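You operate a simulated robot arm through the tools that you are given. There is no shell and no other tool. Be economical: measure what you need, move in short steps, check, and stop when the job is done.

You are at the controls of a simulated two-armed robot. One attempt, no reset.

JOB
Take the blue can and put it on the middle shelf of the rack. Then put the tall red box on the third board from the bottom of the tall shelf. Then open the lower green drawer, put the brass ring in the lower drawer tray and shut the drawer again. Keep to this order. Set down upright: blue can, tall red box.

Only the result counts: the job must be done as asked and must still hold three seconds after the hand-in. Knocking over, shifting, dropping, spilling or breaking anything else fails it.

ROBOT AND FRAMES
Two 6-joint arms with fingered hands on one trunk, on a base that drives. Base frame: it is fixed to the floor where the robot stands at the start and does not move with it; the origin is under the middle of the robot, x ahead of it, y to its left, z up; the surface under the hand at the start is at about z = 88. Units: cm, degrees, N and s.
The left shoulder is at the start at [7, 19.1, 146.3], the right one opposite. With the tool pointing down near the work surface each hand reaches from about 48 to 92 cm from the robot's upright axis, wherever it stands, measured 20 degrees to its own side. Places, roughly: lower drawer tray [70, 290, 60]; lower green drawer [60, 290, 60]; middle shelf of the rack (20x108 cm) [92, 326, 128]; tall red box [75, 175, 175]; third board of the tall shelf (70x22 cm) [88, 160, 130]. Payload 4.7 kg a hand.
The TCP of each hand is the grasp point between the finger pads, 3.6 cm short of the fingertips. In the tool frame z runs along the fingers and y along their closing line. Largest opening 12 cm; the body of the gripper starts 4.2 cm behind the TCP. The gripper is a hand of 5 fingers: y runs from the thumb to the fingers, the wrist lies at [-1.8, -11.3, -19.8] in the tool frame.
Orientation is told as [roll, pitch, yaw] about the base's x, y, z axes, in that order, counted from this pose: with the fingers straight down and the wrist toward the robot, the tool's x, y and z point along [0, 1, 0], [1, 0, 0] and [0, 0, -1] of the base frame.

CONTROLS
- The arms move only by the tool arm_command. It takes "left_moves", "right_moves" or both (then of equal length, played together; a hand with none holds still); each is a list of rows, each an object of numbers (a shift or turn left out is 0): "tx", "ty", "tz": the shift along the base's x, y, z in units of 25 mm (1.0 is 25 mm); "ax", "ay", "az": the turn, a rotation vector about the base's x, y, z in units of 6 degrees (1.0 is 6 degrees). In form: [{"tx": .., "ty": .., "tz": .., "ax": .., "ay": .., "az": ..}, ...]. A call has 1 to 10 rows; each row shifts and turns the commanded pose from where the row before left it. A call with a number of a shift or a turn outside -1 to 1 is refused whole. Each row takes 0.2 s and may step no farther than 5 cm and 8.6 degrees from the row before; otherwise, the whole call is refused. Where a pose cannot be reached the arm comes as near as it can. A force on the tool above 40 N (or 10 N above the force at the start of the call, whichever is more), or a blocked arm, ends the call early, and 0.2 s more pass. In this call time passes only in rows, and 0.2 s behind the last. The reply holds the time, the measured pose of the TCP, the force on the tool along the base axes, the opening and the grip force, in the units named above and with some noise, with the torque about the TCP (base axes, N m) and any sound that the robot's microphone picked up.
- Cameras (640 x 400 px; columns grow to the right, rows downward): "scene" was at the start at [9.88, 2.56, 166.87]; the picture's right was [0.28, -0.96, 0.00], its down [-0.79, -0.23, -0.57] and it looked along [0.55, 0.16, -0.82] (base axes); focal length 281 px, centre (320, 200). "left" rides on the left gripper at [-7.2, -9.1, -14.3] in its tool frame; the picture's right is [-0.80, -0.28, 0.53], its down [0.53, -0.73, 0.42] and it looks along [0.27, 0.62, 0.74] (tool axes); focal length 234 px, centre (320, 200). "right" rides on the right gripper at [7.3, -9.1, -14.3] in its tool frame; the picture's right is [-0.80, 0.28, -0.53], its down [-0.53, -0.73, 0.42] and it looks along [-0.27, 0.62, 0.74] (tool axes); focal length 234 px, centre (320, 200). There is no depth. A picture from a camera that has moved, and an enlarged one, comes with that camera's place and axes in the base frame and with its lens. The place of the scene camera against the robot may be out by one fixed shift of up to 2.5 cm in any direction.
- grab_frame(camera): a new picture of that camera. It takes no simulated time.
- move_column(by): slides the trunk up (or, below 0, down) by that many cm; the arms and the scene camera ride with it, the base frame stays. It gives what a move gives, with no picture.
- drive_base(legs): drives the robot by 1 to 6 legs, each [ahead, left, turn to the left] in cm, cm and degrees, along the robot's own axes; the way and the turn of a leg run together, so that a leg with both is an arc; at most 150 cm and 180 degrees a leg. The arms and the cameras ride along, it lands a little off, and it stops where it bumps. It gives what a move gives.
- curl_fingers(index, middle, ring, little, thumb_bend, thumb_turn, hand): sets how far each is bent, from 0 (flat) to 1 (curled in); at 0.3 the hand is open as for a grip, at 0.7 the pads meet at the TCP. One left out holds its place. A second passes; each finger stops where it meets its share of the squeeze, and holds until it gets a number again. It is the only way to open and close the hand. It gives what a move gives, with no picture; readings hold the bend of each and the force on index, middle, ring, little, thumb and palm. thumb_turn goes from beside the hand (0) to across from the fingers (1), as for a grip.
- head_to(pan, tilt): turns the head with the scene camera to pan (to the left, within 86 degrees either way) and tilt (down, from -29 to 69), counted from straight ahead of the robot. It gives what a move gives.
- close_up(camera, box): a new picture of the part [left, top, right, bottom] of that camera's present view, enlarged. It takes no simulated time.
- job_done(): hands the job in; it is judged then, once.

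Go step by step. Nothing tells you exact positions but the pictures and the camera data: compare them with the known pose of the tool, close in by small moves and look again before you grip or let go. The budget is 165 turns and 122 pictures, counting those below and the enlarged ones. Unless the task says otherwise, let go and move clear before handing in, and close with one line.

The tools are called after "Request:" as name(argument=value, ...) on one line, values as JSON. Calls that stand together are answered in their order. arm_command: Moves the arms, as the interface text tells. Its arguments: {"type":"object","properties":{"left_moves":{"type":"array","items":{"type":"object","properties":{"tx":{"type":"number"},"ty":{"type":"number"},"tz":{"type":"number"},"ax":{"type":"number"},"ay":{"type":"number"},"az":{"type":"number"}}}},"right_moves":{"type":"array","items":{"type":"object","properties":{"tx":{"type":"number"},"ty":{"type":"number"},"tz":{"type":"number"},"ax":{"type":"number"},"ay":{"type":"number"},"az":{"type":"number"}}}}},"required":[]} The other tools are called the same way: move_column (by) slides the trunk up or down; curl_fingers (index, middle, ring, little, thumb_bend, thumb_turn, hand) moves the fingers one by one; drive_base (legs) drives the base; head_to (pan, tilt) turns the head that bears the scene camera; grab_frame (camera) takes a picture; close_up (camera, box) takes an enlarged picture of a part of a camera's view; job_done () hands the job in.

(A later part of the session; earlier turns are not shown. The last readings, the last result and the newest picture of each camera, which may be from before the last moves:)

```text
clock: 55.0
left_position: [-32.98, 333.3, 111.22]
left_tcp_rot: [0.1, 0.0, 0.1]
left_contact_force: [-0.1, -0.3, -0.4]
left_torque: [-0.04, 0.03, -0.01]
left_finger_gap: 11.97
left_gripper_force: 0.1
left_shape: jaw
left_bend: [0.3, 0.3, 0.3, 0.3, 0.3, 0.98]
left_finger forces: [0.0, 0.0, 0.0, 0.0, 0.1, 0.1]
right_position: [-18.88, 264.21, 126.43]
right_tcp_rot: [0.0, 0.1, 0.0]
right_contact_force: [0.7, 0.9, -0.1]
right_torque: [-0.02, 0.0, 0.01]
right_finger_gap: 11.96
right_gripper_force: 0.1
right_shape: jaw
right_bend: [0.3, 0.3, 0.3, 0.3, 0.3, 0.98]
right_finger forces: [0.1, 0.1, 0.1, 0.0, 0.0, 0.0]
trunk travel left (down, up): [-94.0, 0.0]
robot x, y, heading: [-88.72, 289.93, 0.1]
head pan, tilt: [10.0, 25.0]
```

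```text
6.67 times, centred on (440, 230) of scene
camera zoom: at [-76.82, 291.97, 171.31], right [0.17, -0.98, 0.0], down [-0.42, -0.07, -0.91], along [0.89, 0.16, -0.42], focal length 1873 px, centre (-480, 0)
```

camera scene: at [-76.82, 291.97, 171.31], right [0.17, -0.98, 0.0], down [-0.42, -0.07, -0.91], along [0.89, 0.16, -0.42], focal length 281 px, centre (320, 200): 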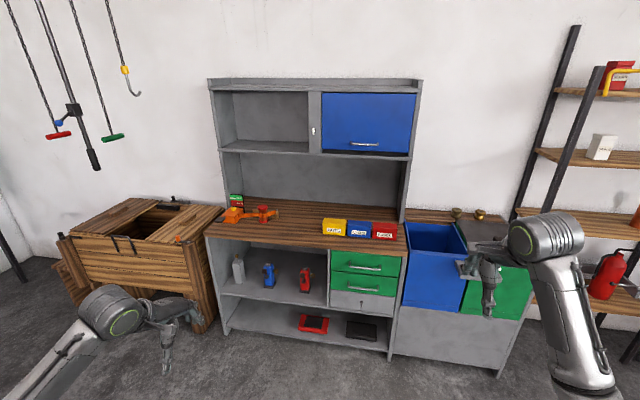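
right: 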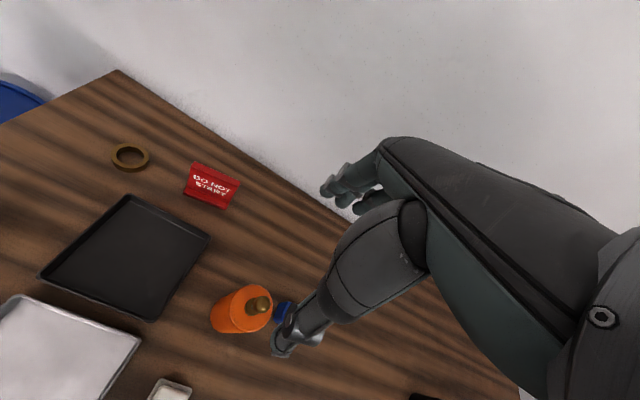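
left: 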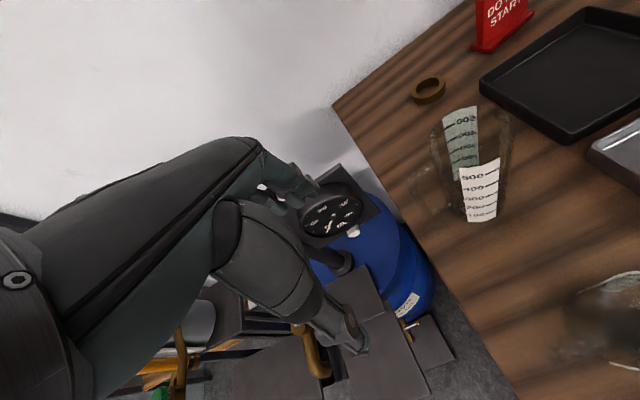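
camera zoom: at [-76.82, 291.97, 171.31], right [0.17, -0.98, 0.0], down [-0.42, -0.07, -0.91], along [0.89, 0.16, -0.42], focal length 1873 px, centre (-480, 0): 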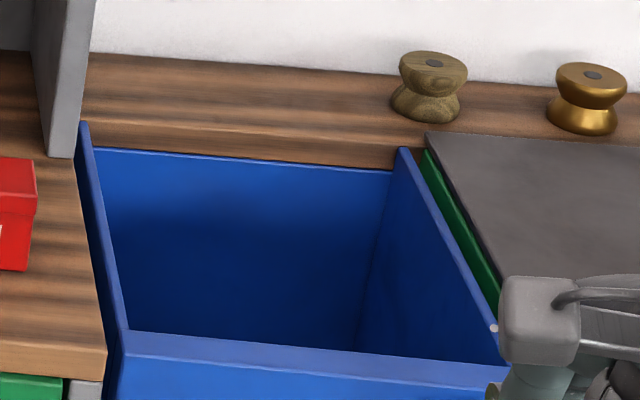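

The blue and red objects on the cabinet shelf are square cans with screw caps. To be sure, I'll drive back towards the first table and check the blue object there and the shelf under it.

Request:
drive_base(legs=[[0, -150, 0], [0, -90, 0]])

Request:
head_to(pan=-20, tilt=25)

Request:
grab_frame(camera="scene")

```text
clock: 64.9
left_position: [-30.65, 143.25, 111.31]
left_tcp_rot: [0.0, -0.2, -2.2]
left_contact_force: [-1.7, 0.6, 0.2]
left_torque: [-0.03, -0.02, 0.0]
left_finger_gap: 11.99
left_gripper_force: 0.0
left_shape: jaw
left_bend: [0.3, 0.3, 0.3, 0.3, 0.3, 0.98]
left_finger forces: [0.0, 0.0, 0.1, 0.1, 0.1, 0.1]
right_position: [-19.09, 73.8, 126.68]
right_tcp_rot: [-0.1, -0.1, -2.2]
right_contact_force: [-0.1, 0.2, 0.5]
right_torque: [-0.07, -0.02, 0.02]
right_finger_gap: 11.97
right_gripper_force: 0.1
right_shape: jaw
right_bend: [0.3, 0.3, 0.3, 0.3, 0.3, 0.98]
right_finger forces: [0.0, 0.0, 0.0, 0.1, 0.1, 0.1]
trunk travel left (down, up): [-94.0, 0.0]
robot x, y, heading: [-87.93, 101.39, -2.0]
head pan, tilt: [10.0, 25.0]
stopped in leg 2: the robot was blocked; the commanded pose is now the measured one
```

```text
clock: 65.9
left_position: [-30.42, 142.67, 111.18]
left_tcp_rot: [0.0, 0.0, -2.3]
left_contact_force: [0.4, -0.8, 0.7]
left_torque: [0.0, 0.01, -0.03]
left_finger_gap: 12.0
left_gripper_force: 0.1
left_shape: jaw
left_bend: [0.3, 0.3, 0.3, 0.3, 0.3, 0.98]
left_finger forces: [0.0, 0.0, 0.0, 0.0, 0.0, 0.0]
right_position: [-18.87, 73.3, 126.31]
right_tcp_rot: [-0.1, 0.0, -2.2]
right_contact_force: [-0.1, -1.0, -0.3]
right_torque: [0.04, 0.0, -0.01]
right_finger_gap: 11.95
right_gripper_force: 0.0
right_shape: jaw
right_bend: [0.3, 0.3, 0.3, 0.3, 0.3, 0.98]
right_finger forces: [0.1, 0.1, 0.0, 0.0, 0.0, 0.0]
trunk travel left (down, up): [-94.0, 0.0]
robot x, y, heading: [-87.33, 101.88, -2.2]
head pan, tilt: [-20.0, 25.0]
```

```text
86 pictures are left
camera scene: at [-76.3, 98.3, 171.3], right [-0.38, -0.93, 0.0], down [-0.39, 0.16, -0.91], along [0.84, -0.34, -0.42], focal length 281 px, centre (320, 200)
```

scene: 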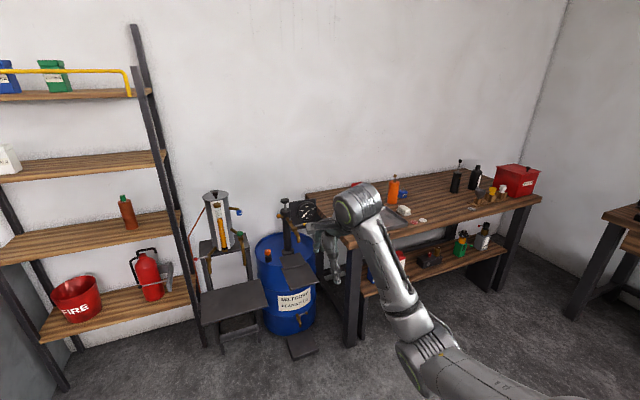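

The base was stopped by something on its right. I'll look at what that is, and zoom on the table.

Request:
close_up(camera="scene", box=[340, 150, 550, 290])

Request:
head_to(pan=-80, tilt=45)

Request:
grab_frame(camera="scene")

```text
2.86 times, centred on (445, 220) of scene
camera zoom: at [-76.3, 98.3, 171.3], right [-0.38, -0.93, 0.0], down [-0.39, 0.16, -0.91], along [0.84, -0.34, -0.42], focal length 803 px, centre (-37, 143)
```

zoom: 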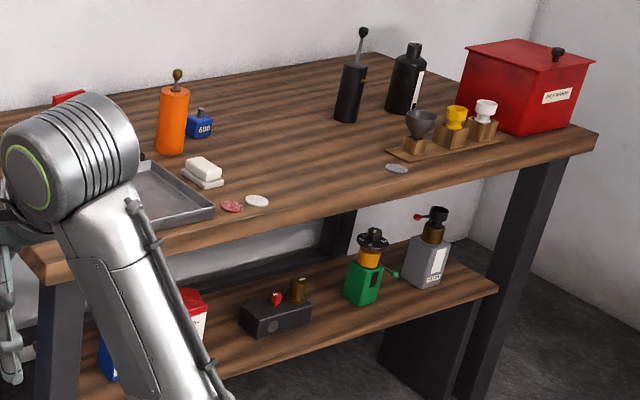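

```text
clock: 67.2
left_position: [-30.3, 142.86, 111.12]
left_tcp_rot: [-0.1, -0.1, -2.2]
left_contact_force: [-0.4, -0.3, 0.2]
left_torque: [-0.02, -0.02, 0.0]
left_finger_gap: 12.01
left_gripper_force: 0.1
left_shape: jaw
left_bend: [0.3, 0.3, 0.3, 0.3, 0.3, 0.98]
left_finger forces: [0.0, 0.0, 0.0, 0.1, 0.0, 0.0]
right_position: [-18.78, 73.31, 126.37]
right_tcp_rot: [0.1, -0.1, -2.3]
right_contact_force: [0.2, 0.8, 1.5]
right_torque: [-0.01, 0.02, 0.01]
right_finger_gap: 11.98
right_gripper_force: 0.1
right_shape: jaw
right_bend: [0.3, 0.3, 0.3, 0.3, 0.3, 0.98]
right_finger forces: [0.0, 0.0, 0.1, 0.0, 0.1, 0.0]
trunk travel left (down, up): [-94.0, 0.0]
robot x, y, heading: [-87.8, 101.85, -2.0]
head pan, tilt: [-80.0, 45.0]
```

```text
84 pictures are left
camera scene: at [-83.72, 93.86, 168.25], right [-0.99, -0.14, 0.0], down [-0.1, 0.7, -0.71], along [0.1, -0.7, -0.71], focal length 281 px, centre (320, 200)
```

scene: 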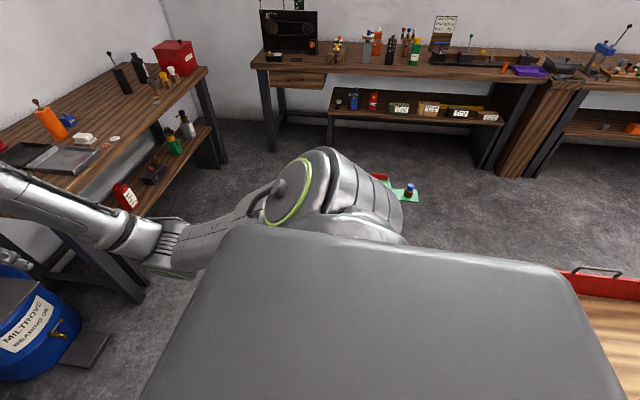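

The bumper was at the cart or scale side. There is a blue thing next to the red can on the lower shelf of the first table, so I'll move back left and look there.

Request:
drive_base(legs=[[0, 35, 2]])

Request:
head_to(pan=-35, tilt=30)

Request:
grab_frame(camera="scene")

```text
clock: 69.4
left_position: [-31.09, 179.89, 111.22]
left_tcp_rot: [0.1, 0.1, -0.1]
left_contact_force: [0.2, 0.0, 0.4]
left_torque: [0.03, -0.01, -0.01]
left_finger_gap: 11.99
left_gripper_force: 0.0
left_shape: jaw
left_bend: [0.3, 0.3, 0.3, 0.3, 0.3, 0.98]
left_finger forces: [0.0, 0.1, 0.0, 0.1, 0.1, 0.1]
right_position: [-17.19, 110.75, 126.32]
right_tcp_rot: [0.0, 0.0, -0.1]
right_contact_force: [1.1, -0.4, 0.5]
right_torque: [0.0, 0.0, -0.02]
right_finger_gap: 11.99
right_gripper_force: 0.0
right_shape: jaw
right_bend: [0.3, 0.3, 0.3, 0.3, 0.3, 0.98]
right_finger forces: [0.0, 0.0, 0.0, 0.0, 0.0, 0.1]
trunk travel left (down, up): [-94.0, 0.0]
robot x, y, heading: [-86.8, 136.96, 0.0]
head pan, tilt: [-80.0, 45.0]
```

```text
clock: 70.5
left_position: [-31.18, 180.01, 111.28]
left_tcp_rot: [0.0, -0.1, -0.1]
left_contact_force: [0.3, 0.5, 0.8]
left_torque: [0.02, 0.0, -0.04]
left_finger_gap: 11.97
left_gripper_force: 0.1
left_shape: jaw
left_bend: [0.3, 0.3, 0.3, 0.3, 0.3, 0.98]
left_finger forces: [0.0, 0.0, 0.0, 0.1, 0.0, 0.1]
right_position: [-17.15, 110.88, 126.36]
right_tcp_rot: [0.1, 0.0, -0.2]
right_contact_force: [-1.2, 0.8, 0.1]
right_torque: [0.0, 0.0, 0.02]
right_finger_gap: 11.97
right_gripper_force: 0.1
right_shape: jaw
right_bend: [0.3, 0.3, 0.3, 0.3, 0.3, 0.98]
right_finger forces: [0.0, 0.1, 0.0, 0.1, 0.1, 0.1]
trunk travel left (down, up): [-94.0, 0.0]
robot x, y, heading: [-86.84, 136.52, -0.2]
head pan, tilt: [-35.0, 30.0]
```

```text
83 pictures are left
camera scene: at [-76.74, 131.84, 170.5], right [-0.57, -0.82, 0.0], down [-0.41, 0.29, -0.87], along [0.71, -0.5, -0.5], focal length 281 px, centre (320, 200)
```

scene: 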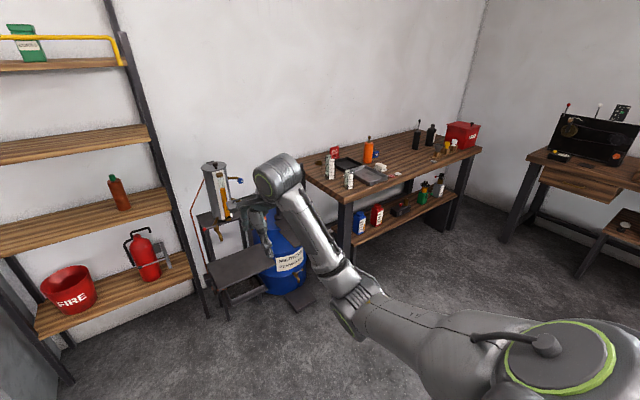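

Request:
close_up(camera="scene", box=[330, 160, 470, 250])

Request:
close_up(camera="scene", box=[344, 198, 404, 238])

```text
4.44 times, centred on (400, 205) of scene
camera zoom: at [-76.74, 131.84, 170.5], right [-0.57, -0.82, 0.0], down [-0.41, 0.29, -0.87], along [0.71, -0.5, -0.5], focal length 1249 px, centre (-36, 178)
```

zoom: 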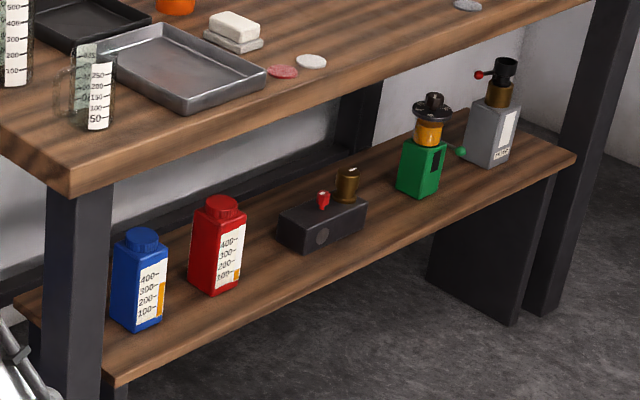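

```text
10.00 times, centred on (374, 218) of scene
camera zoom: at [-76.74, 131.84, 170.5], right [-0.57, -0.82, 0.0], down [-0.41, 0.29, -0.87], along [0.71, -0.5, -0.5], focal length 2810 px, centre (-220, 20)
```

zoom: 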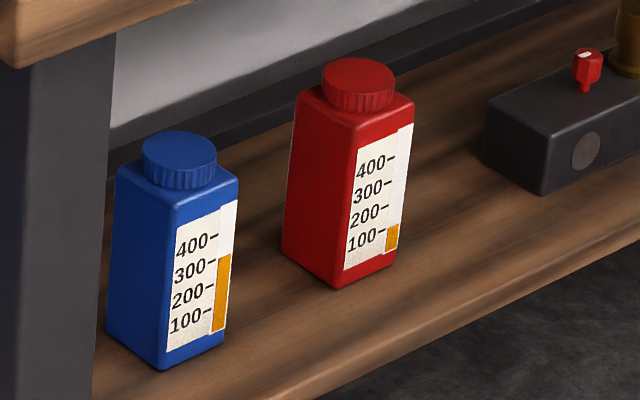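

Found it: the blue can with a screw cap stands beside the red can on the lower shelf of the first table, around [45, 12, 47]. I'll reach in with the right hand, fingers level and thumb on the left, so I reorient that hand first and raise the left arm out of the way.

Request:
arm_command(right_moves=[{"ax": 0.8, "ay": -0.8, "az": -0.8}, {"ax": 0.8, "ay": -0.8, "az": -0.8}, {"ax": 0.8, "ay": -0.8, "az": -0.8}, {"ax": 0.8, "ay": -0.8, "az": -0.8}, {"ax": 0.8, "ay": -0.8, "az": -0.8}, {"ax": 0.8, "ay": -0.8, "az": -0.8}, {"ax": 0.8, "ay": -0.8, "az": -0.8}], left_moves=[{"tz": 1}, {"tz": 1}, {"tz": 1}, {"tz": 1}, {"tz": 1}, {"tz": 1}, {"tz": 1}])

Request:
arm_command(right_moves=[{"ax": 0.8, "ay": -0.8, "az": -0.8}, {"ax": 0.8, "ay": -0.8, "az": -0.8}, {"ax": 0.8, "ay": -0.8, "az": -0.8}, {"ax": 0.8, "ay": -0.8, "az": -0.8}, {"ax": 0.8, "ay": -0.8, "az": -0.8}, {"ax": 0.8, "ay": -0.8, "az": -0.8}, {"ax": 0.8, "ay": -0.8, "az": -0.8}, {"ax": 0.35, "ay": -0.35, "az": -0.35}], left_moves=[{"tz": 1}, {"tz": 1}, {"tz": 1}, {"tz": 1}, {"tz": 1}, {"tz": 1}, {"tz": 1}, {"tz": 1}])

```text
clock: 72.2
left_position: [-31.22, 179.99, 128.67]
left_tcp_rot: [0.0, -0.1, -0.1]
left_contact_force: [0.0, 0.1, -0.5]
left_torque: [0.01, -0.06, 0.0]
left_finger_gap: 11.97
left_gripper_force: 0.0
left_shape: jaw
left_bend: [0.3, 0.3, 0.3, 0.3, 0.3, 0.98]
left_finger forces: [0.0, 0.0, 0.0, 0.0, 0.0, 0.1]
right_position: [-17.06, 110.97, 126.45]
right_tcp_rot: [43.5, -19.6, -43.6]
right_contact_force: [-0.4, -1.0, 0.1]
right_torque: [0.04, 0.01, -0.01]
right_finger_gap: 12.02
right_gripper_force: 0.1
right_shape: jaw
right_bend: [0.3, 0.3, 0.3, 0.3, 0.3, 0.98]
right_finger forces: [0.0, 0.1, 0.1, 0.1, 0.0, 0.1]
trunk travel left (down, up): [-94.0, 0.0]
robot x, y, heading: [-87.14, 136.99, -0.1]
head pan, tilt: [-35.0, 30.0]
```

```text
clock: 74.2
left_position: [-31.27, 180.0, 148.66]
left_tcp_rot: [-0.1, 0.1, -0.1]
left_contact_force: [-0.2, 0.2, 0.2]
left_torque: [0.01, 0.03, 0.01]
left_finger_gap: 11.97
left_gripper_force: 0.0
left_shape: jaw
left_bend: [0.3, 0.3, 0.3, 0.3, 0.3, 0.98]
left_finger forces: [0.0, 0.0, 0.1, 0.0, 0.1, 0.0]
right_position: [-17.24, 107.35, 126.41]
right_tcp_rot: [90.0, -5.1, -91.8]
right_contact_force: [-0.1, -0.1, -0.7]
right_torque: [0.02, 0.02, 0.02]
right_finger_gap: 11.98
right_gripper_force: 0.0
right_shape: jaw
right_bend: [0.3, 0.3, 0.3, 0.3, 0.3, 0.98]
right_finger forces: [0.1, 0.0, 0.0, 0.1, 0.1, 0.0]
trunk travel left (down, up): [-94.0, 0.0]
robot x, y, heading: [-86.94, 136.71, -0.1]
head pan, tilt: [-35.0, 30.0]
stopped in row 8 (right hand): the arm was blocked; the commanded pose is now the measured one
```

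The right hand is level now, with about 5° of tilt left. I'll drive to in front of the can at x≈-46, y≈41, keeping clear of the scale behind.

Request:
drive_base(legs=[[41, 0, 0], [0, -96, 0]])

Request:
move_column(by=-40)

Request:
head_to(pan=-20, tilt=40)

Request:
grab_frame(camera="scene")

Request:
grab_frame(camera="right")

```text
clock: 81.3
left_position: [10.05, 84.35, 148.57]
left_tcp_rot: [-0.1, 0.0, 0.2]
left_contact_force: [0.2, 0.5, -0.2]
left_torque: [0.0, 0.0, -0.02]
left_finger_gap: 11.99
left_gripper_force: 0.1
left_shape: jaw
left_bend: [0.3, 0.3, 0.3, 0.3, 0.3, 0.98]
left_finger forces: [0.1, 0.0, 0.0, 0.1, 0.1, 0.0]
right_position: [24.34, 11.64, 126.4]
right_tcp_rot: [90.0, -5.0, -91.7]
right_contact_force: [-0.8, 1.0, 0.3]
right_torque: [-0.02, -0.01, -0.01]
right_finger_gap: 11.97
right_gripper_force: 0.0
right_shape: jaw
right_bend: [0.3, 0.3, 0.3, 0.3, 0.3, 0.98]
right_finger forces: [0.0, 0.1, 0.0, 0.0, 0.1, 0.1]
trunk travel left (down, up): [-94.0, 0.0]
robot x, y, heading: [-45.47, 40.44, 0.3]
head pan, tilt: [-35.0, 30.0]
```

```text
clock: 85.1
left_position: [10.05, 84.3, 108.67]
left_tcp_rot: [0.0, 0.0, 0.1]
left_contact_force: [-0.9, 0.1, -0.2]
left_torque: [0.01, 0.02, 0.03]
left_finger_gap: 11.98
left_gripper_force: 0.1
left_shape: jaw
left_bend: [0.3, 0.3, 0.3, 0.3, 0.3, 0.98]
left_finger forces: [0.0, 0.0, 0.0, 0.1, 0.0, 0.1]
right_position: [24.3, 11.54, 86.26]
right_tcp_rot: [90.1, -5.0, -91.6]
right_contact_force: [0.5, 0.6, -0.2]
right_torque: [0.02, 0.02, -0.01]
right_finger_gap: 11.99
right_gripper_force: 0.0
right_shape: jaw
right_bend: [0.3, 0.3, 0.3, 0.3, 0.3, 0.98]
right_finger forces: [0.1, 0.0, 0.0, 0.0, 0.0, 0.0]
trunk travel left (down, up): [-54.0, 40.0]
robot x, y, heading: [-45.38, 40.56, 0.2]
head pan, tilt: [-35.0, 30.0]
```

```text
clock: 85.9
left_position: [10.05, 84.28, 108.69]
left_tcp_rot: [0.0, 0.0, 0.2]
left_contact_force: [-0.5, -0.3, 0.1]
left_torque: [0.02, -0.01, 0.0]
left_finger_gap: 11.98
left_gripper_force: 0.1
left_shape: jaw
left_bend: [0.3, 0.3, 0.3, 0.3, 0.3, 0.98]
left_finger forces: [0.1, 0.1, 0.0, 0.0, 0.0, 0.1]
right_position: [24.4, 11.64, 86.33]
right_tcp_rot: [90.0, -5.0, -91.7]
right_contact_force: [-1.1, -0.6, 1.0]
right_torque: [0.0, -0.02, 0.04]
right_finger_gap: 12.0
right_gripper_force: 0.0
right_shape: jaw
right_bend: [0.3, 0.3, 0.3, 0.3, 0.3, 0.98]
right_finger forces: [0.0, 0.1, 0.0, 0.0, 0.1, 0.0]
trunk travel left (down, up): [-54.0, 40.0]
robot x, y, heading: [-45.54, 40.86, 0.1]
head pan, tilt: [-20.0, 40.0]
```

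```text
80 pictures are left
camera scene: at [-34.7, 38.34, 128.98], right [-0.34, -0.94, 0.0], down [-0.6, 0.22, -0.77], along [0.72, -0.26, -0.64], focal length 281 px, centre (320, 200)
```

scene: 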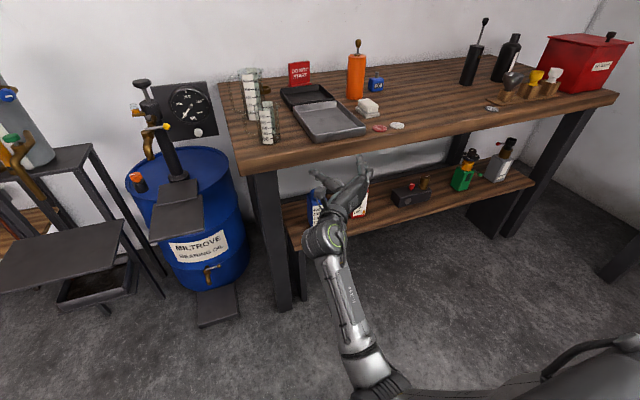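

```text
79 pictures are left
camera right: at [10.26, 21.8, 92.85], right [-0.53, -0.33, -0.78], down [0.44, 0.67, -0.59], along [0.72, -0.66, -0.21], focal length 234 px, centre (320, 200)
```

right: 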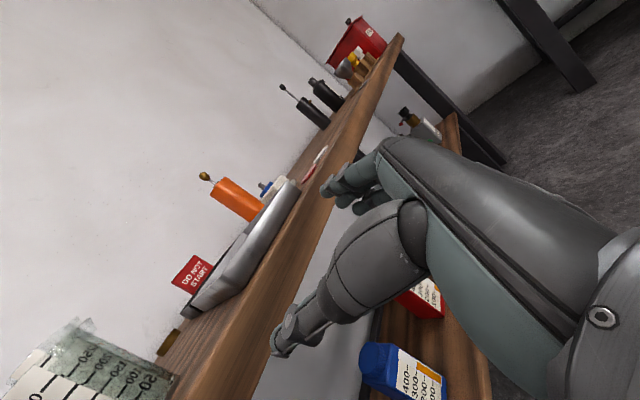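

The can sits right below and ahead of the hand. I'll lower to its height while still in front of the shelf, then look again.

Request:
move_column(by=-31.5)

Request:
grab_frame(camera="scene")

Request:
grab_frame(camera="right")

```text
clock: 89.0
left_position: [10.0, 84.29, 77.21]
left_tcp_rot: [0.0, 0.0, 0.1]
left_contact_force: [0.2, 0.5, 0.3]
left_torque: [0.0, 0.01, -0.01]
left_finger_gap: 11.98
left_gripper_force: 0.1
left_shape: jaw
left_bend: [0.3, 0.3, 0.3, 0.3, 0.3, 0.98]
left_finger forces: [0.0, 0.1, 0.0, 0.0, 0.2, 0.0]
right_position: [24.37, 11.6, 54.86]
right_tcp_rot: [90.1, -5.0, -91.6]
right_contact_force: [0.8, -0.4, 0.3]
right_torque: [0.0, -0.01, 0.01]
right_finger_gap: 12.03
right_gripper_force: 0.0
right_shape: jaw
right_bend: [0.3, 0.3, 0.3, 0.3, 0.3, 0.98]
right_finger forces: [0.0, 0.0, 0.0, 0.1, 0.0, 0.0]
trunk travel left (down, up): [-22.5, 71.5]
robot x, y, heading: [-45.77, 40.51, 0.1]
head pan, tilt: [-20.0, 40.0]
```

```text
78 pictures are left
camera scene: at [-34.72, 38.34, 97.48], right [-0.34, -0.94, 0.0], down [-0.6, 0.22, -0.77], along [0.72, -0.26, -0.64], focal length 281 px, centre (320, 200)
```

scene: 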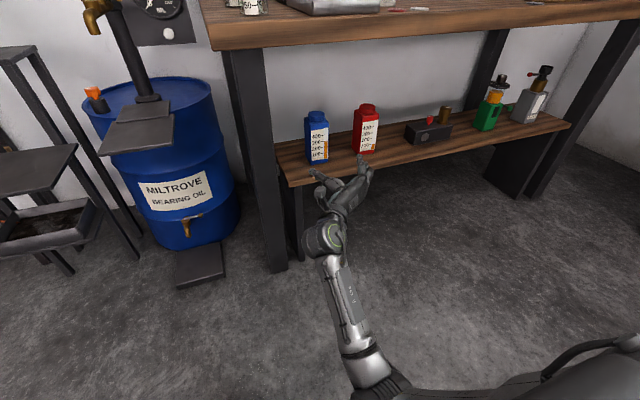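

```text
77 pictures are left
camera right: at [10.25, 21.8, 61.37], right [-0.53, -0.33, -0.78], down [0.44, 0.67, -0.59], along [0.72, -0.66, -0.21], focal length 234 px, centre (320, 200)
```

right: 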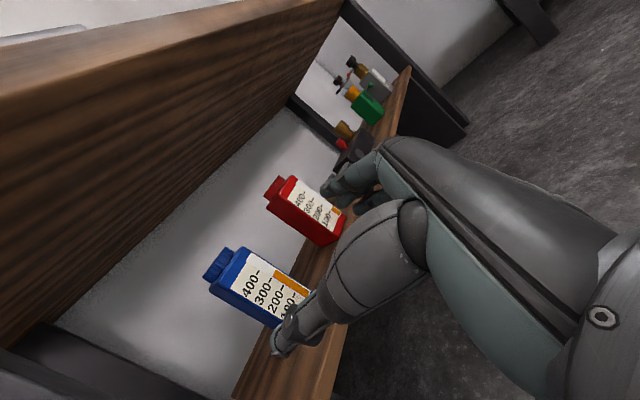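

Request:
close_up(camera="scene", box=[280, 95, 400, 225])

Request:
close_up(camera="right", box=[190, 160, 390, 370])

```text
3.08 times, centred on (340, 160) of scene
camera zoom: at [-34.72, 38.34, 97.48], right [-0.34, -0.94, 0.0], down [-0.6, 0.22, -0.77], along [0.72, -0.26, -0.64], focal length 864 px, centre (258, 323)
```

zoom: 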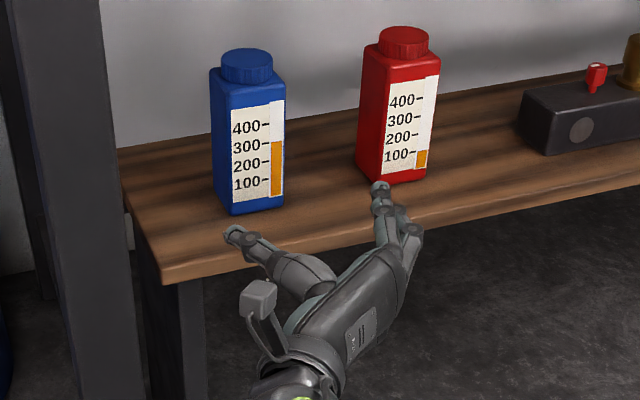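

```text
1.90 times, centred on (290, 265) of right
camera zoom: at [10.25, 21.8, 61.37], right [-0.53, -0.33, -0.78], down [0.44, 0.67, -0.59], along [0.72, -0.66, -0.21], focal length 446 px, centre (377, 76)
```

zoom: 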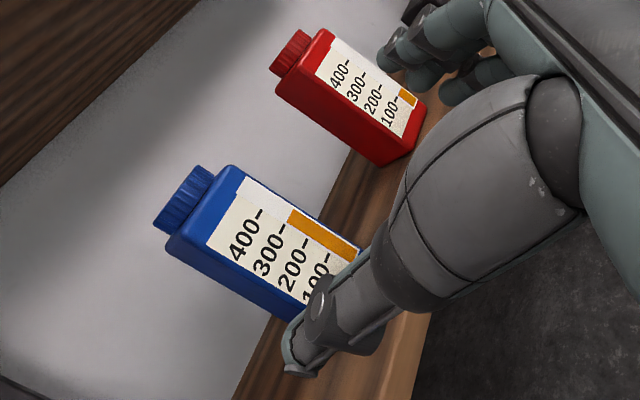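

The can's front face is at x≈41 and it spans y 8–14.3. The hand is centred at y 11.6, so I'll drive straight in 12 cm first and check.

Request:
drive_base(legs=[[12, 0, 0]])

Request:
close_up(camera="scene", box=[270, 60, 430, 200])

```text
clock: 90.3
left_position: [22.22, 84.36, 77.1]
left_tcp_rot: [0.0, -0.1, 0.1]
left_contact_force: [0.0, 0.0, -0.4]
left_torque: [0.02, 0.04, -0.01]
left_finger_gap: 12.03
left_gripper_force: 0.0
left_shape: jaw
left_bend: [0.3, 0.3, 0.3, 0.3, 0.3, 0.98]
left_finger forces: [0.0, 0.0, 0.1, 0.1, 0.0, 0.0]
right_position: [36.46, 11.66, 54.77]
right_tcp_rot: [90.0, -5.0, -91.6]
right_contact_force: [0.2, -0.2, -0.2]
right_torque: [0.0, 0.0, -0.01]
right_finger_gap: 12.01
right_gripper_force: 0.1
right_shape: jaw
right_bend: [0.3, 0.3, 0.3, 0.3, 0.3, 0.98]
right_finger forces: [0.1, 0.0, 0.1, 0.0, 0.0, 0.1]
trunk travel left (down, up): [-22.5, 71.5]
robot x, y, heading: [-33.68, 40.95, 0.3]
head pan, tilt: [-20.0, 40.0]
```

```text
2.86 times, centred on (350, 130) of scene
camera zoom: at [-22.57, 38.39, 97.46], right [-0.34, -0.94, 0.0], down [-0.61, 0.22, -0.77], along [0.72, -0.26, -0.64], focal length 803 px, centre (234, 400)
```

zoom: 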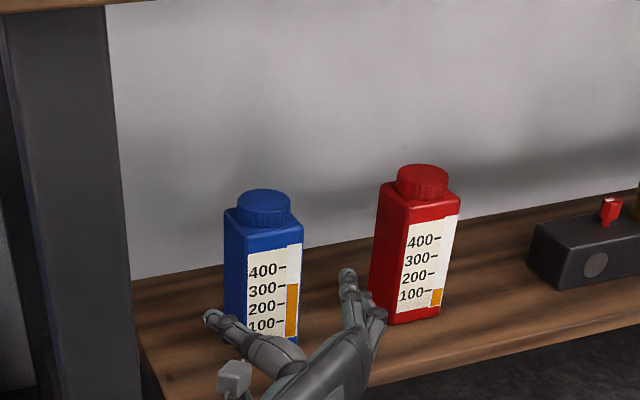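

Request:
drive_base(legs=[[6.5, 0, 0]])

Request:
grab_frame(camera="right")

Request:
close_up(camera="scene", box=[270, 60, 430, 200])

```text
clock: 91.2
left_position: [28.74, 84.34, 77.19]
left_tcp_rot: [0.0, 0.0, 0.2]
left_contact_force: [1.1, 0.1, -0.4]
left_torque: [-0.02, 0.03, 0.02]
left_finger_gap: 12.0
left_gripper_force: 0.0
left_shape: jaw
left_bend: [0.3, 0.3, 0.3, 0.3, 0.3, 0.98]
left_finger forces: [0.0, 0.1, 0.1, 0.0, 0.0, 0.1]
right_position: [43.0, 11.65, 54.87]
right_tcp_rot: [90.0, -5.1, -91.7]
right_contact_force: [0.9, 0.2, -0.5]
right_torque: [0.02, -0.02, -0.02]
right_finger_gap: 12.0
right_gripper_force: 0.0
right_shape: jaw
right_bend: [0.3, 0.3, 0.3, 0.3, 0.3, 0.98]
right_finger forces: [0.0, 0.0, 0.0, 0.0, 0.1, 0.1]
trunk travel left (down, up): [-22.5, 71.5]
robot x, y, heading: [-27.05, 41.19, 0.4]
head pan, tilt: [-20.0, 40.0]
```

```text
73 pictures are left
camera right: at [28.87, 21.82, 61.31], right [-0.53, -0.33, -0.78], down [0.44, 0.67, -0.59], along [0.72, -0.66, -0.21], focal length 234 px, centre (320, 200)
```

right: 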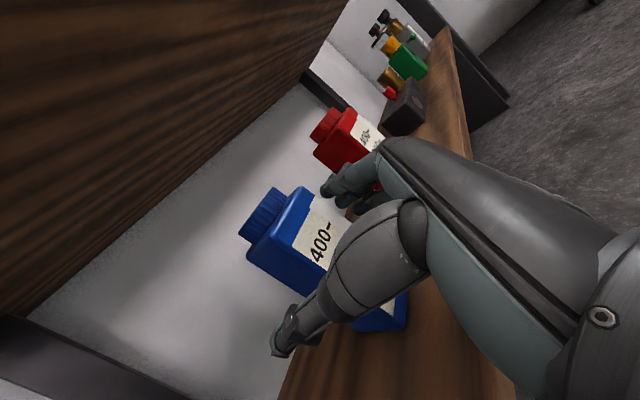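

```text
2.86 times, centred on (350, 130) of scene
camera zoom: at [-16.07, 38.41, 97.46], right [-0.34, -0.94, 0.0], down [-0.61, 0.22, -0.77], along [0.72, -0.26, -0.64], focal length 803 px, centre (234, 400)
```

zoom: 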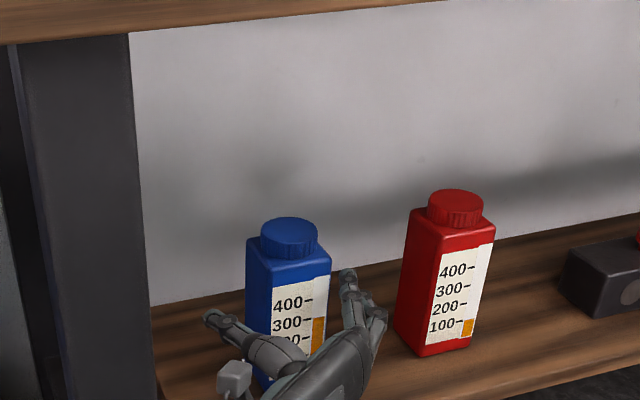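

The can is between thumb and fingers. Closing the hand.

Request:
curl_fingers(hand="right", index=0.46, middle=0.46, ring=0.46, little=0.46, thumb_bend=0.46, thumb_turn=1)

Request:
curl_fingers(hand="right", index=0.7, middle=0.7, ring=0.7, little=0.7, thumb_bend=0.7)

Request:
grab_frame(camera="right")

```text
clock: 92.2
left_position: [28.76, 84.27, 77.24]
left_tcp_rot: [0.0, 0.1, 0.0]
left_contact_force: [-0.8, 0.1, -0.6]
left_torque: [0.03, -0.01, 0.01]
left_finger_gap: 11.99
left_gripper_force: 0.0
left_shape: jaw
left_bend: [0.3, 0.3, 0.3, 0.3, 0.3, 0.98]
left_finger forces: [0.0, 0.0, 0.0, 0.0, 0.0, 0.1]
right_position: [42.95, 11.5, 54.77]
right_tcp_rot: [90.0, -5.2, -91.6]
right_contact_force: [-0.7, -0.7, -0.6]
right_torque: [-0.02, -0.01, -0.03]
right_finger_gap: 7.6
right_gripper_force: 0.4
right_shape: fingers
right_bend: [0.45, 0.46, 0.46, 0.46, 0.46, 0.99]
right_finger forces: [0.6, 0.0, 0.1, 0.1, 0.1, 0.1]
trunk travel left (down, up): [-22.5, 71.5]
robot x, y, heading: [-27.51, 40.4, 0.4]
head pan, tilt: [-20.0, 40.0]
```

```text
clock: 93.2
left_position: [28.66, 84.31, 77.11]
left_tcp_rot: [0.1, -0.1, 0.1]
left_contact_force: [0.5, -0.5, -0.2]
left_torque: [0.02, -0.01, 0.01]
left_finger_gap: 12.04
left_gripper_force: 0.1
left_shape: jaw
left_bend: [0.3, 0.3, 0.3, 0.3, 0.3, 0.98]
left_finger forces: [0.1, 0.0, 0.0, 0.1, 0.0, 0.0]
right_position: [42.68, 11.5, 54.95]
right_tcp_rot: [90.2, -5.1, -91.6]
right_contact_force: [-0.4, -4.7, 4.6]
right_torque: [-0.29, -0.05, -0.14]
right_finger_gap: 6.64
right_gripper_force: 28.3
right_shape: fingers
right_bend: [0.58, 0.62, 0.63, 0.69, 0.46, 1.0]
right_finger forces: [9.5, 10.2, 7.3, 4.3, 26.2, 0.0]
trunk travel left (down, up): [-22.5, 71.5]
robot x, y, heading: [-26.93, 40.87, -0.0]
head pan, tilt: [-20.0, 40.0]
```

```text
71 pictures are left
camera right: at [28.82, 21.81, 61.4], right [-0.53, -0.33, -0.78], down [0.45, 0.67, -0.59], along [0.72, -0.66, -0.21], focal length 234 px, centre (320, 200)
```

right: 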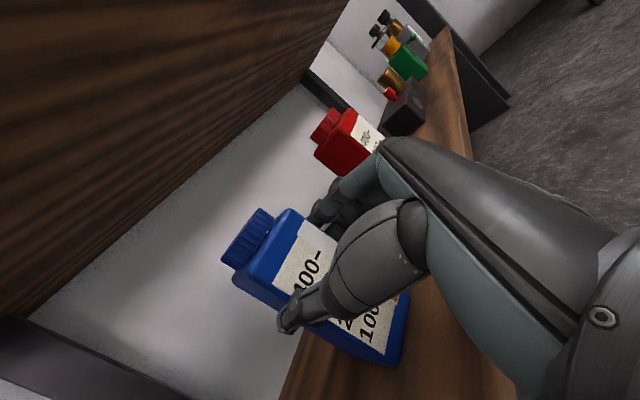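

Gripped firmly at 28 N. I'll lift slightly with the column and check.

Request:
move_column(by=5)

Request:
grab_frame(camera="scene")

```text
clock: 94.2
left_position: [28.79, 84.33, 82.17]
left_tcp_rot: [0.0, 0.0, 0.0]
left_contact_force: [-0.4, -0.9, -0.5]
left_torque: [-0.03, 0.02, 0.0]
left_finger_gap: 11.98
left_gripper_force: 0.1
left_shape: jaw
left_bend: [0.3, 0.3, 0.3, 0.3, 0.3, 0.98]
left_finger forces: [0.0, 0.0, 0.0, 0.0, 0.0, 0.0]
right_position: [42.93, 11.69, 59.72]
right_tcp_rot: [89.9, -5.0, -91.6]
right_contact_force: [-0.1, -0.4, -4.9]
right_torque: [-0.05, 0.25, 0.01]
right_finger_gap: 6.67
right_gripper_force: 28.4
right_shape: fingers
right_bend: [0.59, 0.62, 0.63, 0.69, 0.45, 1.0]
right_finger forces: [8.9, 9.4, 6.2, 4.0, 27.2, 0.1]
trunk travel left (down, up): [-27.5, 66.5]
robot x, y, heading: [-27.09, 40.91, 0.4]
head pan, tilt: [-20.0, 40.0]
```

```text
70 pictures are left
camera scene: at [-16.02, 38.39, 102.45], right [-0.34, -0.94, 0.0], down [-0.61, 0.22, -0.77], along [0.72, -0.26, -0.64], focal length 281 px, centre (320, 200)
```

scene: 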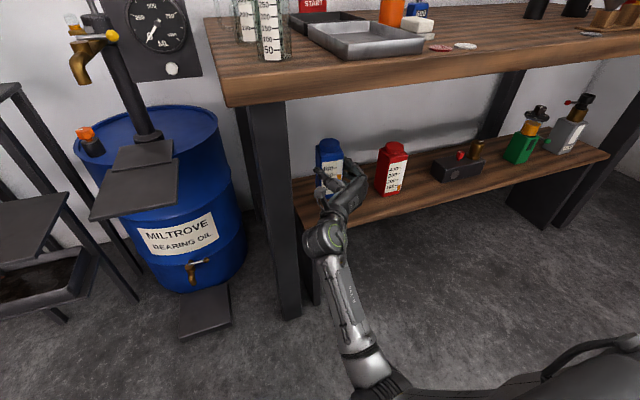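

The can is up and clear. Next: back out, raise the column, and drive to the rack while tucking the left arm in.

Request:
drive_base(legs=[[-21, 0, 0]])

Request:
move_column(by=66.5)

Request:
arm_command(left_moves=[{"ty": -1}, {"ty": -1}, {"ty": -1}, {"ty": -1}, {"ty": -1}, {"ty": -1}, {"ty": -1}, {"ty": -1}], right_moves=[{"tz": 0.6}, {"tz": 0.6}, {"tz": 0.6}, {"tz": 0.6}, {"tz": 0.6}, {"tz": 0.6}, {"tz": 0.6}, {"tz": 0.6}])

Request:
drive_base(legs=[[0, 150, 0], [0, 150, 0], [0, 20, 0]])

Request:
head_to(pan=0, tilt=20)

Request:
grab_frame(camera="scene")

```text
clock: 95.8
left_position: [7.61, 84.35, 82.2]
left_tcp_rot: [-0.1, 0.0, 0.3]
left_contact_force: [0.1, 0.2, 0.2]
left_torque: [-0.02, -0.02, 0.01]
left_finger_gap: 12.0
left_gripper_force: 0.2
left_shape: jaw
left_bend: [0.3, 0.3, 0.3, 0.3, 0.3, 0.98]
left_finger forces: [0.0, 0.0, 0.1, 0.1, 0.0, 0.0]
right_position: [22.0, 11.74, 59.77]
right_tcp_rot: [90.0, -5.0, -91.5]
right_contact_force: [-0.6, -0.3, -5.4]
right_torque: [-0.04, 0.29, 0.0]
right_finger_gap: 6.69
right_gripper_force: 28.0
right_shape: fingers
right_bend: [0.59, 0.62, 0.63, 0.69, 0.45, 1.0]
right_finger forces: [9.0, 9.2, 6.2, 3.9, 27.0, 0.0]
trunk travel left (down, up): [-27.5, 66.5]
robot x, y, heading: [-48.37, 40.4, 0.1]
head pan, tilt: [-20.0, 40.0]
```

```text
refused: 66.5 is not a number from -40 to 40
```

```text
clock: 97.6
left_position: [2.5, 78.56, 77.89]
left_tcp_rot: [-0.2, 0.0, 0.2]
left_contact_force: [0.2, -0.2, -0.5]
left_torque: [0.01, 0.02, 0.02]
left_finger_gap: 12.0
left_gripper_force: 0.1
left_shape: jaw
left_bend: [0.3, 0.3, 0.3, 0.3, 0.3, 0.98]
left_finger forces: [0.0, 0.0, 0.0, 0.0, 0.0, 0.0]
left hand out of reach, approached as far as the arm can: row 1, 2, 3, 4, 5, 6, 7, 8
right_position: [21.98, 11.69, 71.91]
right_tcp_rot: [90.0, -5.0, -91.4]
right_contact_force: [0.0, 0.4, -5.4]
right_torque: [-0.07, 0.25, 0.0]
right_finger_gap: 6.67
right_gripper_force: 27.9
right_shape: fingers
right_bend: [0.59, 0.62, 0.63, 0.69, 0.45, 1.0]
right_finger forces: [9.1, 9.2, 6.3, 4.1, 27.0, 0.0]
trunk travel left (down, up): [-27.5, 66.5]
robot x, y, heading: [-48.16, 40.49, 0.1]
head pan, tilt: [-20.0, 40.0]
```

```text
clock: 113.3
left_position: [1.27, 399.38, 77.87]
left_tcp_rot: [-0.2, -0.1, -0.4]
left_contact_force: [1.2, 0.1, -0.1]
left_torque: [-0.09, -0.02, 0.0]
left_finger_gap: 12.0
left_gripper_force: 0.1
left_shape: jaw
left_bend: [0.3, 0.3, 0.3, 0.3, 0.3, 0.98]
left_finger forces: [0.0, 0.1, 0.0, 0.0, 0.0, 0.0]
right_position: [20.31, 332.26, 71.86]
right_tcp_rot: [90.1, -5.0, -92.0]
right_contact_force: [0.2, -0.1, -5.7]
right_torque: [-0.02, 0.27, -0.01]
right_finger_gap: 6.68
right_gripper_force: 28.0
right_shape: fingers
right_bend: [0.59, 0.62, 0.63, 0.69, 0.45, 1.0]
right_finger forces: [9.0, 9.2, 6.3, 4.0, 27.1, 0.0]
trunk travel left (down, up): [-27.5, 66.5]
robot x, y, heading: [-49.3, 362.16, -0.4]
head pan, tilt: [-20.0, 40.0]
```

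```text
clock: 114.2
left_position: [1.31, 399.45, 78.05]
left_tcp_rot: [-0.1, -0.1, -0.2]
left_contact_force: [-0.7, 0.0, 0.4]
left_torque: [0.02, 0.02, 0.0]
left_finger_gap: 12.01
left_gripper_force: 0.1
left_shape: jaw
left_bend: [0.3, 0.3, 0.3, 0.3, 0.3, 0.98]
left_finger forces: [0.1, 0.0, 0.1, 0.0, 0.0, 0.0]
right_position: [20.34, 332.24, 71.78]
right_tcp_rot: [89.9, -5.1, -92.0]
right_contact_force: [0.3, 0.4, -5.3]
right_torque: [-0.06, 0.25, 0.0]
right_finger_gap: 6.68
right_gripper_force: 28.2
right_shape: fingers
right_bend: [0.59, 0.62, 0.63, 0.69, 0.45, 1.0]
right_finger forces: [9.0, 9.2, 6.3, 4.1, 27.0, 0.0]
trunk travel left (down, up): [-27.5, 66.5]
robot x, y, heading: [-49.24, 361.98, -0.2]
head pan, tilt: [0.0, 20.0]
```

```text
69 pictures are left
camera scene: at [-37.2, 362.32, 105.6], right [0.0, -1.0, 0.0], down [-0.34, 0.0, -0.94], along [0.94, 0.0, -0.34], focal length 281 px, centre (320, 200)
```

scene: 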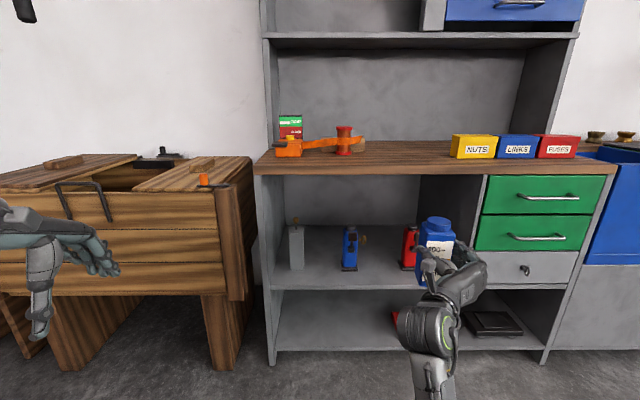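

I should have split the column move, but nothing was hit and the can is still held. Raising now.

Request:
move_column(by=40)

Request:
move_column(by=26.5)

Request:
grab_frame(camera="scene")

```text
clock: 118.0
left_position: [1.31, 399.23, 118.05]
left_tcp_rot: [-0.2, -0.2, -0.5]
left_contact_force: [-0.4, -0.5, -0.2]
left_torque: [0.02, -0.02, -0.01]
left_finger_gap: 12.0
left_gripper_force: 0.1
left_shape: jaw
left_bend: [0.3, 0.3, 0.3, 0.3, 0.3, 0.98]
left_finger forces: [0.1, 0.1, 0.0, 0.1, 0.0, 0.0]
right_position: [20.32, 332.23, 111.82]
right_tcp_rot: [90.0, -5.0, -92.0]
right_contact_force: [0.5, -1.0, -4.4]
right_torque: [-0.04, 0.26, -0.02]
right_finger_gap: 6.68
right_gripper_force: 27.4
right_shape: fingers
right_bend: [0.59, 0.62, 0.63, 0.69, 0.45, 1.0]
right_finger forces: [9.0, 9.2, 6.3, 4.1, 27.0, 0.0]
trunk travel left (down, up): [-67.5, 26.5]
robot x, y, heading: [-49.65, 362.26, -0.4]
head pan, tilt: [0.0, 20.0]
```

```text
clock: 120.7
left_position: [1.43, 399.31, 144.43]
left_tcp_rot: [-0.2, 0.0, -0.5]
left_contact_force: [-0.1, 0.6, 0.4]
left_torque: [0.0, -0.01, 0.05]
left_finger_gap: 11.96
left_gripper_force: 0.0
left_shape: jaw
left_bend: [0.3, 0.3, 0.3, 0.3, 0.3, 0.98]
left_finger forces: [0.0, 0.0, 0.0, 0.1, 0.0, 0.0]
right_position: [20.32, 332.18, 138.18]
right_tcp_rot: [90.0, -5.0, -92.1]
right_contact_force: [0.4, 0.0, -6.0]
right_torque: [-0.04, 0.27, 0.01]
right_finger_gap: 6.7
right_gripper_force: 28.0
right_shape: fingers
right_bend: [0.59, 0.62, 0.63, 0.69, 0.45, 1.0]
right_finger forces: [9.0, 9.2, 6.3, 3.9, 26.9, 0.0]
trunk travel left (down, up): [-94.0, 0.0]
robot x, y, heading: [-49.84, 362.19, -0.1]
head pan, tilt: [0.0, 20.0]
```

```text
68 pictures are left
camera scene: at [-37.13, 362.32, 172.1], right [0.0, -1.0, 0.0], down [-0.34, 0.0, -0.94], along [0.94, 0.0, -0.34], focal length 281 px, centre (320, 200)
```

scene: 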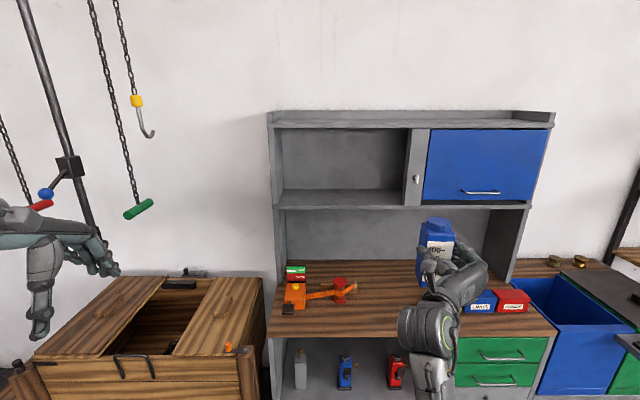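

The middle shelf top is at z≈128 with its front edge at x≈79, and the open bay spans y 325–378. Hanging chains at about (45, 419) mean the left arm must come inward. I'll extend the right arm and tuck the left one.

Request:
arm_command(left_moves=[{"tx": 0.7, "ty": -0.8}, {"tx": 0.6, "ty": -1}, {"tx": 0.6, "ty": -1}, {"tx": 0.6, "ty": -1}, {"tx": 0.5, "ty": -1}, {"tx": 0.5, "ty": -1}], right_moves=[{"tx": 1, "ty": 0.4, "tz": 0.3}, {"tx": 1, "ty": 0.4, "tz": 0.3}, {"tx": 1, "ty": 0.4, "tz": 0.3}, {"tx": 1, "ty": 0.4, "tz": 0.2}, {"tx": 1, "ty": 0.4, "tz": 0.2}, {"tx": 1, "ty": 0.4, "tz": 0.2}])

Request:
grab_frame(camera="scene")

Request:
grab_frame(camera="right")

```text
clock: 122.1
left_position: [3.28, 399.37, 142.61]
left_tcp_rot: [-0.5, -0.3, -0.5]
left_contact_force: [-0.7, 0.3, -0.2]
left_torque: [0.03, -0.01, -0.02]
left_finger_gap: 12.0
left_gripper_force: 0.0
left_shape: jaw
left_bend: [0.3, 0.3, 0.3, 0.3, 0.3, 0.98]
left_finger forces: [0.0, 0.1, 0.0, 0.0, 0.0, 0.1]
left hand out of reach, approached as far as the arm can: row 1, 2, 3, 4, 5, 6
right_position: [35.44, 338.34, 142.03]
right_tcp_rot: [89.8, -5.1, -92.0]
right_contact_force: [0.4, 0.6, -5.6]
right_torque: [-0.09, 0.28, 0.0]
right_finger_gap: 6.68
right_gripper_force: 27.4
right_shape: fingers
right_bend: [0.59, 0.62, 0.63, 0.69, 0.45, 1.0]
right_finger forces: [9.0, 9.1, 6.4, 4.0, 27.0, 0.1]
trunk travel left (down, up): [-94.0, 0.0]
robot x, y, heading: [-49.8, 361.6, -0.4]
head pan, tilt: [0.0, 20.0]
```

```text
67 pictures are left
camera scene: at [-37.06, 362.39, 172.09], right [0.0, -1.0, 0.0], down [-0.34, 0.0, -0.94], along [0.94, 0.0, -0.34], focal length 281 px, centre (320, 200)
```

scene: 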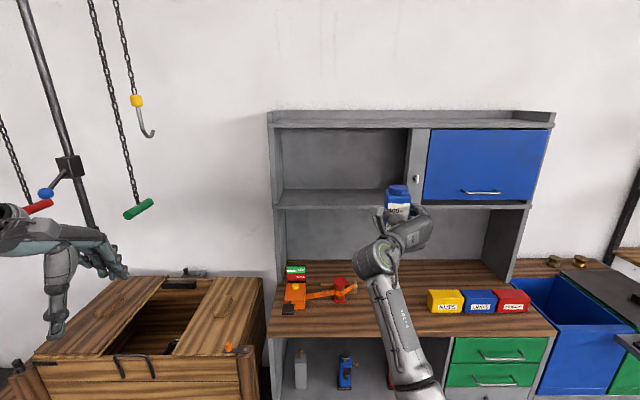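

```text
66 pictures are left
camera right: at [21.47, 348.54, 148.49], right [-0.54, -0.33, -0.78], down [0.45, 0.67, -0.59], along [0.71, -0.67, -0.21], focal length 234 px, centre (320, 200)
```

right: 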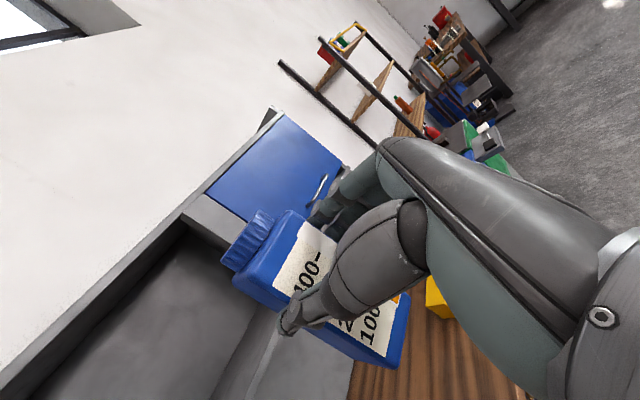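

The right side is fine, but the left arm did not fold. I'll instead bring the right hand closer to the centreline so the robot can stand further right, away from the chains.

Request:
arm_command(right_moves=[{"ty": 1}, {"ty": 1}, {"ty": 1}, {"ty": 1}, {"ty": 1}, {"ty": 1}])

```text
clock: 123.5
left_position: [3.12, 399.45, 142.51]
left_tcp_rot: [-0.4, -0.3, -0.4]
left_contact_force: [-0.3, 0.7, 0.0]
left_torque: [-0.01, 0.01, 0.02]
left_finger_gap: 12.0
left_gripper_force: 0.0
left_shape: jaw
left_bend: [0.3, 0.3, 0.3, 0.3, 0.3, 0.98]
left_finger forces: [0.1, 0.0, 0.0, 0.0, 0.0, 0.1]
right_position: [35.31, 353.22, 142.09]
right_tcp_rot: [90.0, -5.1, -92.0]
right_contact_force: [-0.8, 0.2, -5.3]
right_torque: [-0.06, 0.29, -0.03]
right_finger_gap: 6.68
right_gripper_force: 28.1
right_shape: fingers
right_bend: [0.59, 0.62, 0.63, 0.69, 0.45, 1.0]
right_finger forces: [9.0, 9.1, 6.4, 3.9, 27.0, 0.0]
trunk travel left (down, up): [-94.0, 0.0]
robot x, y, heading: [-49.37, 361.96, -0.2]
head pan, tilt: [0.0, 20.0]
```

Request:
drive_base(legs=[[0, -13, 0], [36, 0, 0]])

Request:
grab_frame(camera="scene")

Request:
grab_frame(camera="right")

```text
clock: 126.7
left_position: [38.93, 386.38, 142.47]
left_tcp_rot: [-0.4, -0.4, -0.4]
left_contact_force: [0.0, 0.1, 1.0]
left_torque: [0.03, -0.04, -0.01]
left_finger_gap: 11.98
left_gripper_force: 0.0
left_shape: jaw
left_bend: [0.3, 0.3, 0.3, 0.3, 0.3, 0.98]
left_finger forces: [0.0, 0.1, 0.1, 0.0, 0.0, 0.0]
right_position: [71.14, 340.29, 142.25]
right_tcp_rot: [90.1, -5.0, -91.9]
right_contact_force: [-0.7, -0.7, -4.5]
right_torque: [-0.05, 0.25, 0.01]
right_finger_gap: 6.69
right_gripper_force: 27.6
right_shape: fingers
right_bend: [0.59, 0.62, 0.63, 0.69, 0.45, 1.0]
right_finger forces: [8.9, 9.2, 6.4, 3.9, 26.9, 0.1]
trunk travel left (down, up): [-94.0, 0.0]
robot x, y, heading: [-13.49, 348.82, -0.0]
head pan, tilt: [0.0, 20.0]
```

```text
65 pictures are left
camera scene: at [-1.33, 349.32, 172.14], right [0.0, -1.0, 0.0], down [-0.34, 0.0, -0.94], along [0.94, 0.0, -0.34], focal length 281 px, centre (320, 200)
```

scene: 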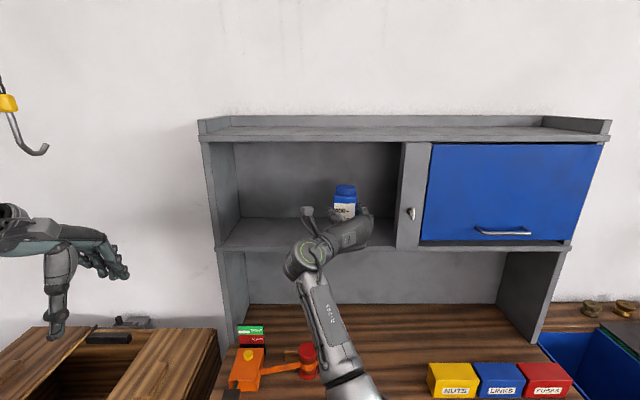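

```text
64 pictures are left
camera right: at [57.16, 350.51, 148.75], right [-0.54, -0.33, -0.78], down [0.45, 0.67, -0.59], along [0.72, -0.67, -0.21], focal length 234 px, centre (320, 200)
```

right: 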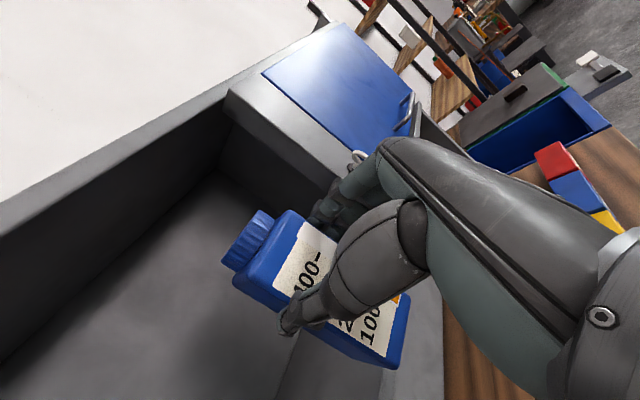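

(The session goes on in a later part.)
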